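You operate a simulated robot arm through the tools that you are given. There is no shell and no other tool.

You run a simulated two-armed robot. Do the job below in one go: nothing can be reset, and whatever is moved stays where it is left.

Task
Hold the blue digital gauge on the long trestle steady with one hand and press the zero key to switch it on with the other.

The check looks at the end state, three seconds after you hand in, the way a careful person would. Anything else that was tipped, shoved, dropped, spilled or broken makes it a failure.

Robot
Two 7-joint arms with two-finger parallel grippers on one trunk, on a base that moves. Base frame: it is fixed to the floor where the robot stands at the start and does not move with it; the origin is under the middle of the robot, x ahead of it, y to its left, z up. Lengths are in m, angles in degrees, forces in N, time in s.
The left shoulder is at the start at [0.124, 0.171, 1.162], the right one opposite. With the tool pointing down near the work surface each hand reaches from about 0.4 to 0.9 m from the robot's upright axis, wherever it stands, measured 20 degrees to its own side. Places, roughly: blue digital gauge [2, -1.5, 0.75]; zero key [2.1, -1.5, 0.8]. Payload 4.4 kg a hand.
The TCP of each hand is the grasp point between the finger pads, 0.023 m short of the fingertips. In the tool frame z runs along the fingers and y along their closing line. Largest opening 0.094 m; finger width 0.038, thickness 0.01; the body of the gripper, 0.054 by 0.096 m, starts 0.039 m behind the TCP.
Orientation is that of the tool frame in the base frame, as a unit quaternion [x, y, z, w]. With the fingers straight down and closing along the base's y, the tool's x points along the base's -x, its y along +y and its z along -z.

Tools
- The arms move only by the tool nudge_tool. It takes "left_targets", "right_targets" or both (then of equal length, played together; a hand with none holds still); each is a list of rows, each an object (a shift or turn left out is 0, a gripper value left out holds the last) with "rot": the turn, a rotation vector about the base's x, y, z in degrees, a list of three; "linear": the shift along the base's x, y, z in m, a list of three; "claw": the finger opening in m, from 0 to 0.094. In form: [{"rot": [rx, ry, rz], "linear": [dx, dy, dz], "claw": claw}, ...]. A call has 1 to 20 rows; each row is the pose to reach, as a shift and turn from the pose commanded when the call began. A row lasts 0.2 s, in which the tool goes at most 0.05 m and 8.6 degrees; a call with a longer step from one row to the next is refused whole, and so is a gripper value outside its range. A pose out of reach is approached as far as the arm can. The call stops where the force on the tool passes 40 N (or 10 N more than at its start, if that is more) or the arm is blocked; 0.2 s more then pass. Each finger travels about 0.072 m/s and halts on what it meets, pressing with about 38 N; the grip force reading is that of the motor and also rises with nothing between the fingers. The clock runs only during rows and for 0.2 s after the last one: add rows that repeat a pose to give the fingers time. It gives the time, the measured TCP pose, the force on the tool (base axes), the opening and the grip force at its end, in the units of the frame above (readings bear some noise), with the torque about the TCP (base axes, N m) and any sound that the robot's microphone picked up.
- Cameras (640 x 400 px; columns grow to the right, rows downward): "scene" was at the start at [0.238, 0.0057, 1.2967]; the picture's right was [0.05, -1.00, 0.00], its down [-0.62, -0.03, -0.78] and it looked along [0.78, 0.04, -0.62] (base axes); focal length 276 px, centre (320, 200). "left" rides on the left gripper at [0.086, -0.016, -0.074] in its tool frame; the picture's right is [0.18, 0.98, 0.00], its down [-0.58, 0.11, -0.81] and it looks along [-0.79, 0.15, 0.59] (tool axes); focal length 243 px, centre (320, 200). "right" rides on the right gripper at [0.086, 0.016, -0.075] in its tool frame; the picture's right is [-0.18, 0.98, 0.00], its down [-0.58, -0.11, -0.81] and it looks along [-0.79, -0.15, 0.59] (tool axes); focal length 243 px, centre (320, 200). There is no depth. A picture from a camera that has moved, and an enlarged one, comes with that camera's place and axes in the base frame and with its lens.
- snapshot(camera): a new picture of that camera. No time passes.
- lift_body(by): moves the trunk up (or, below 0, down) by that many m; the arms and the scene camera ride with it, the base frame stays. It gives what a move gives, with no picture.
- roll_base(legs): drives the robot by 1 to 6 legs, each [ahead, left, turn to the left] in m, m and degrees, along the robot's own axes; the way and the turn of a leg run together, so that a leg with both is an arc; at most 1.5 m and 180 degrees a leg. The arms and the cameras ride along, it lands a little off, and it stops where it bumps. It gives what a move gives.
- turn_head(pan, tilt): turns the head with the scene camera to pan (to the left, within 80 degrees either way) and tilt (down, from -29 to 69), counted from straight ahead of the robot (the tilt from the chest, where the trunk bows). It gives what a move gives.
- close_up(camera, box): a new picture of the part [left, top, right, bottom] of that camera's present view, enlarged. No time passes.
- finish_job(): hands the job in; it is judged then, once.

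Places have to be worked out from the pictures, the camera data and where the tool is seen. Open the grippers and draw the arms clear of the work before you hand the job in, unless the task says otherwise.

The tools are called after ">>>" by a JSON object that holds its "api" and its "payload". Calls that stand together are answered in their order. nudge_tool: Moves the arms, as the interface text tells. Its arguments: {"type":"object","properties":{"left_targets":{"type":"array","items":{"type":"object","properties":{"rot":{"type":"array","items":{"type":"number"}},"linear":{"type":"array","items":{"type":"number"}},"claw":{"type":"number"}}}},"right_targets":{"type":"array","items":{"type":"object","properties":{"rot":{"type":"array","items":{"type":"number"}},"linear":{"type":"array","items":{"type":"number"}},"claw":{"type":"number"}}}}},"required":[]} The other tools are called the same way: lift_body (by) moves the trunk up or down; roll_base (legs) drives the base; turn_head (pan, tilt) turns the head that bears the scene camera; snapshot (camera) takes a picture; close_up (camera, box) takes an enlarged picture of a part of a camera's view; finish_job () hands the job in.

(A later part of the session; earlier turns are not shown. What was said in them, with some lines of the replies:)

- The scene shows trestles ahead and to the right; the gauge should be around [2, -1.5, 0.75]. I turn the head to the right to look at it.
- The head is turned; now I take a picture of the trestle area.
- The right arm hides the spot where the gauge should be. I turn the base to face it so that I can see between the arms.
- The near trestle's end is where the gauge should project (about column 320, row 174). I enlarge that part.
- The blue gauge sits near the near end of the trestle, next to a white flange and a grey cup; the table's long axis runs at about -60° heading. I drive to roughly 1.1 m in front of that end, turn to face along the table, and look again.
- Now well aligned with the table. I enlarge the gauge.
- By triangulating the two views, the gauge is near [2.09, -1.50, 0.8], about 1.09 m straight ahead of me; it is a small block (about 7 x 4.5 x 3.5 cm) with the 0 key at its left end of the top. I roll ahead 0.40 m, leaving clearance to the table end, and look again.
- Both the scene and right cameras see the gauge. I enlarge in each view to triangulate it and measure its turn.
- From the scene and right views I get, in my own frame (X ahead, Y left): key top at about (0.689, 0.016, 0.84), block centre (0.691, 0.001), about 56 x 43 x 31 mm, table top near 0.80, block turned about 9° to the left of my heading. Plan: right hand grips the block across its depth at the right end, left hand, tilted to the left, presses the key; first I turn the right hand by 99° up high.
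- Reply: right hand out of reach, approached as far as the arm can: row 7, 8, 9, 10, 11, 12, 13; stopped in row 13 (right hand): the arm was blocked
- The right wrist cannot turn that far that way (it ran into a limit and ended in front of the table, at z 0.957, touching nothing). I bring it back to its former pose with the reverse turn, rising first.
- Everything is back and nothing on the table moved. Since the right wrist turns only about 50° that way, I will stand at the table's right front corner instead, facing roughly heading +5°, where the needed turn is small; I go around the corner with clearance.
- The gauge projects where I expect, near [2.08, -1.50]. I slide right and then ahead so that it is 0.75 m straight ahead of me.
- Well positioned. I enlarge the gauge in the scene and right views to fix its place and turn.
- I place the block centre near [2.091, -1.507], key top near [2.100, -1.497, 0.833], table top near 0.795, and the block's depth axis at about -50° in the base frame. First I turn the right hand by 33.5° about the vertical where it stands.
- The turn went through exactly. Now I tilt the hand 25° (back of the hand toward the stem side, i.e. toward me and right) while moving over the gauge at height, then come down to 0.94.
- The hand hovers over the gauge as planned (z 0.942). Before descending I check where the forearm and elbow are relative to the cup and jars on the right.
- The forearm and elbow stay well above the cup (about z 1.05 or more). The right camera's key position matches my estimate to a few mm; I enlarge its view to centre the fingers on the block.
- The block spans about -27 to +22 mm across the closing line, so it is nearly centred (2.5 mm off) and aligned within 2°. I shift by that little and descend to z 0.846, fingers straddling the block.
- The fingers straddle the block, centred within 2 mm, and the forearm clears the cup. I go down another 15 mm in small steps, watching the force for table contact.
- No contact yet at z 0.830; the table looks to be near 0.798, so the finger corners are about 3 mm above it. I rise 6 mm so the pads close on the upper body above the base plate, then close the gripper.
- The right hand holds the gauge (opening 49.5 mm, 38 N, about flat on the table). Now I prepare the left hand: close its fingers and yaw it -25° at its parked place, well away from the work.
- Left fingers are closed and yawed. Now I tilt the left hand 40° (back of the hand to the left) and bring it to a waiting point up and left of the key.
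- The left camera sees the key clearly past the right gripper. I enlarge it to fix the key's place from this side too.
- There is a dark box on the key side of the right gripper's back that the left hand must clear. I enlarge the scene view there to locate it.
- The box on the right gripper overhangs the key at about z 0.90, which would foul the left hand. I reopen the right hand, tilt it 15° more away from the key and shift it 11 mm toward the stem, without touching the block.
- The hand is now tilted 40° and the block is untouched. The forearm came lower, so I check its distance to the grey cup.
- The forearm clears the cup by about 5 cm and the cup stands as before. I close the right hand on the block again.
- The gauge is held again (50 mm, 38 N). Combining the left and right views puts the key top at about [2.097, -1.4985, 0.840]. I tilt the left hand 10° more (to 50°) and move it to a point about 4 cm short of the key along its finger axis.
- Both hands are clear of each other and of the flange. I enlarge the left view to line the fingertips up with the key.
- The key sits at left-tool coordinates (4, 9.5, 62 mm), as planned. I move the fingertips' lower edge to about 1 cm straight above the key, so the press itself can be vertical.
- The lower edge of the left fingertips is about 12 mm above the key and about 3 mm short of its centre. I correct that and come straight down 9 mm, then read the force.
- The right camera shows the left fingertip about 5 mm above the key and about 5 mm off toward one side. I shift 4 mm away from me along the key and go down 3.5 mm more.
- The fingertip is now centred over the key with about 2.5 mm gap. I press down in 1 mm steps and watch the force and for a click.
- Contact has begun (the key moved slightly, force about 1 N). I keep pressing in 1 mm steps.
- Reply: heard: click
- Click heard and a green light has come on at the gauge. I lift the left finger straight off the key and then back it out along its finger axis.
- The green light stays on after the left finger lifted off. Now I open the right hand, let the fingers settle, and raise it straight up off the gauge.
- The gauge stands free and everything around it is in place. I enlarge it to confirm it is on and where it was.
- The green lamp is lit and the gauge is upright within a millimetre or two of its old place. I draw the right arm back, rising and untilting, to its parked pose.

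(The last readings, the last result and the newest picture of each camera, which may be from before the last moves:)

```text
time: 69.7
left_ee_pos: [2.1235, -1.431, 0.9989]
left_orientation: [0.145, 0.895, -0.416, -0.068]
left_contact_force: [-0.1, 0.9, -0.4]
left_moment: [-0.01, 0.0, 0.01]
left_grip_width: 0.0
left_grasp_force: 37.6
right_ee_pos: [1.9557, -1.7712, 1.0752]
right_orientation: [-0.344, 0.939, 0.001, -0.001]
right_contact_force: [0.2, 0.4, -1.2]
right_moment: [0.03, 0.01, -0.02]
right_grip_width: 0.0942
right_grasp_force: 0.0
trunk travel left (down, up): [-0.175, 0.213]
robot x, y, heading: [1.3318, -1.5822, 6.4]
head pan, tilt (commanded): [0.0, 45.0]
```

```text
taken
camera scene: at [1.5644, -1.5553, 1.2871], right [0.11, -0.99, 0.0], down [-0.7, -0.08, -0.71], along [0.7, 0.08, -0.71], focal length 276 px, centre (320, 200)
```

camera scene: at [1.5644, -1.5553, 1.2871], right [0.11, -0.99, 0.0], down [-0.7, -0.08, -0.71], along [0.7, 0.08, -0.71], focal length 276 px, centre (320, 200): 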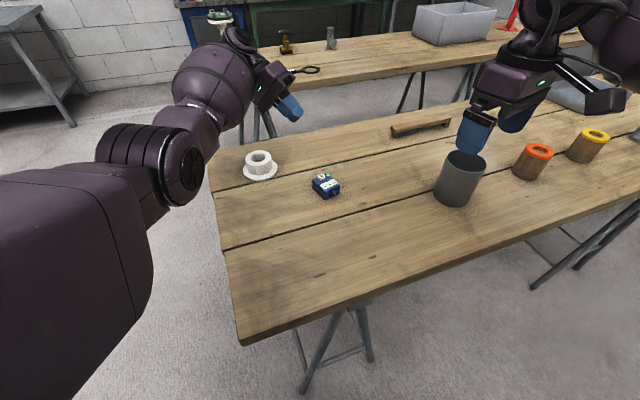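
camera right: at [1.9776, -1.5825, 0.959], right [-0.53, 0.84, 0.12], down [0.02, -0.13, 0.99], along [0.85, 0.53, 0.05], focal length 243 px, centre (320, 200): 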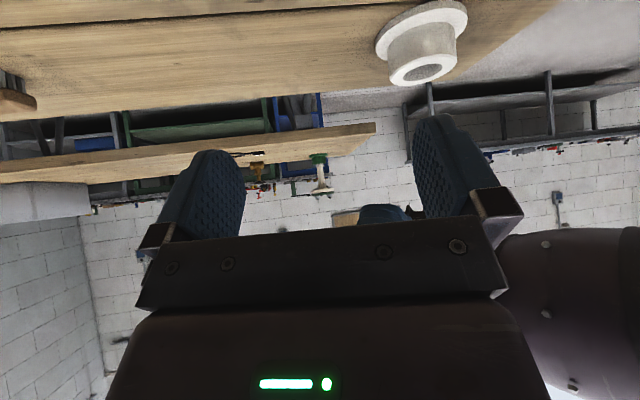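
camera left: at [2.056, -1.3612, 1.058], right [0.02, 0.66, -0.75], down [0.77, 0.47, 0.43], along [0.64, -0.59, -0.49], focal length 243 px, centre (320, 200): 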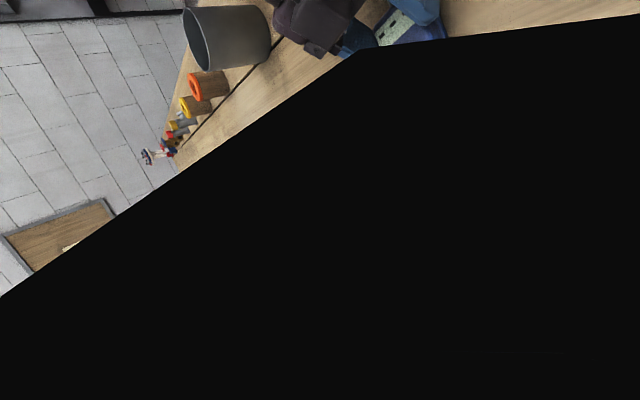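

The right arm is parked high and clear. Now the left arm goes back the way it came, untilting, and its gripper opens at the end.

>>> {"api": "nudge_tool", "payload": {"left_targets": [{"linear": [0, 0, 0.025], "rot": [7.9, -2.63, 0]}, {"linear": [0, 0, 0.05], "rot": [15.8, -5.27, 0]}, {"linear": [-0.02, 0.008, 0.077], "rot": [23.7, -7.9, 0]}, {"linear": [-0.057, 0.0225, 0.077], "rot": [31.6, -10.5, 0]}, {"linear": [-0.094, 0.037, 0.077], "rot": [39.5, -13.2, 0]}, {"linear": [-0.131, 0.0517, 0.077], "rot": [47.45, -15.8, 0]}, {"linear": [-0.168, 0.0664, 0.077], "rot": [47.45, -15.8, 0]}, {"linear": [-0.205, 0.081, 0.077], "rot": [47.45, -15.8, 0]}, {"linear": [-0.242, 0.0956, 0.077], "rot": [47.45, -15.8, 0]}, {"linear": [-0.279, 0.11, 0.077], "rot": [47.45, -15.8, 0]}, {"linear": [-0.316, 0.125, 0.077], "rot": [47.45, -15.8, 0]}, {"linear": [-0.353, 0.1395, 0.077], "rot": [47.45, -15.8, 0]}, {"linear": [-0.362, 0.143, 0.077], "rot": [47.45, -15.8, 0], "claw": 0.03}, {"linear": [-0.362, 0.143, 0.077], "rot": [47.45, -15.8, 0], "claw": 0.06}, {"linear": [-0.362, 0.143, 0.077], "rot": [47.45, -15.8, 0], "claw": 0.094}, {"linear": [-0.362, 0.143, 0.077], "rot": [47.45, -15.8, 0], "claw": 0.094}]}}

>>> {"api": "snapshot", "payload": {"camera": "scene"}}

>>> {"api": "close_up", "payload": {"camera": "scene", "box": [294, 165, 358, 205]}}

```text
time: 73.1
left_ee_pos: [1.7617, -1.2882, 1.0766]
left_orientation: [0.159, 0.987, 0.0, -0.001]
left_contact_force: [-0.3, -0.8, -0.1]
left_moment: [0.0, -0.01, 0.03]
left_grip_width: 0.0939
left_grasp_force: 0.1
right_ee_pos: [1.9563, -1.7708, 1.0755]
right_orientation: [-0.344, 0.939, 0.001, -0.002]
right_contact_force: [0.2, 0.8, 0.2]
right_moment: [-0.02, 0.01, 0.0]
right_grip_width: 0.0941
right_grasp_force: 0.1
trunk travel left (down, up): [-0.175, 0.213]
robot x, y, heading: [1.3314, -1.5823, 6.8]
head pan, tilt (commanded): [0.0, 45.0]
```

```text
taken
camera scene: at [1.5639, -1.5559, 1.2873], right [0.11, -0.99, 0.0], down [-0.7, -0.08, -0.71], along [0.7, 0.08, -0.71], focal length 276 px, centre (320, 200)
```

scene: 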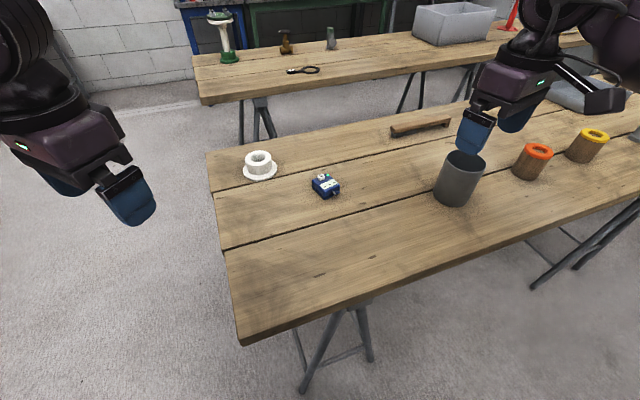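

```text
10.00 times, centred on (326, 185) of scene
camera zoom: at [1.5639, -1.5559, 1.2873], right [0.11, -0.99, 0.0], down [-0.7, -0.08, -0.71], along [0.7, 0.08, -0.71], focal length 2756 px, centre (260, 350)
```

zoom: 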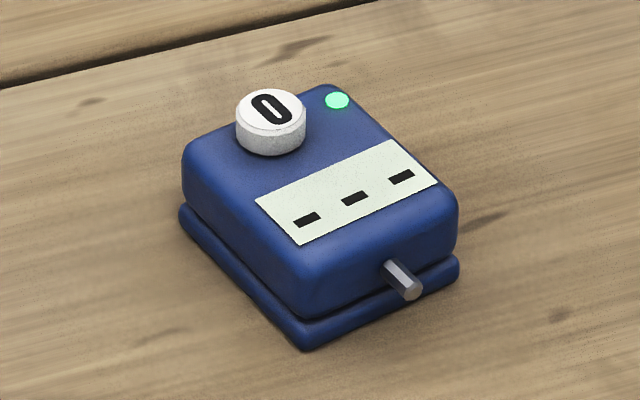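

The gauge is on (green lamp lit), upright and in place; all other objects are where they were, and both arms are open and clear. I hand the job in.

>>> {"api": "finish_job", "payload": {}}

```text
The job is handed in.
```

The blue gauge is switched on. I held it with the right gripper and pressed the zero key with the left. The microphone picked up a click, the green lamp lit, and it stayed lit after I let go.

- **Gauge:** it is upright on the long trestle, within a millimetre or two of where it started.
- **Surroundings:** in the last pictures, the white flange, grey cup, jars and brush are all where they were.
- **Arms:** both grippers are open, and both arms are drawn back and well above the table.

The right arm had one early mishap. Its wrist hit a limit while turning and ended up in front of the table, touching nothing. I brought it back and worked from the table's corner instead. I also had to let go of the gauge once and grip it again at a steeper tilt, because a box on the right gripper hung over the key.
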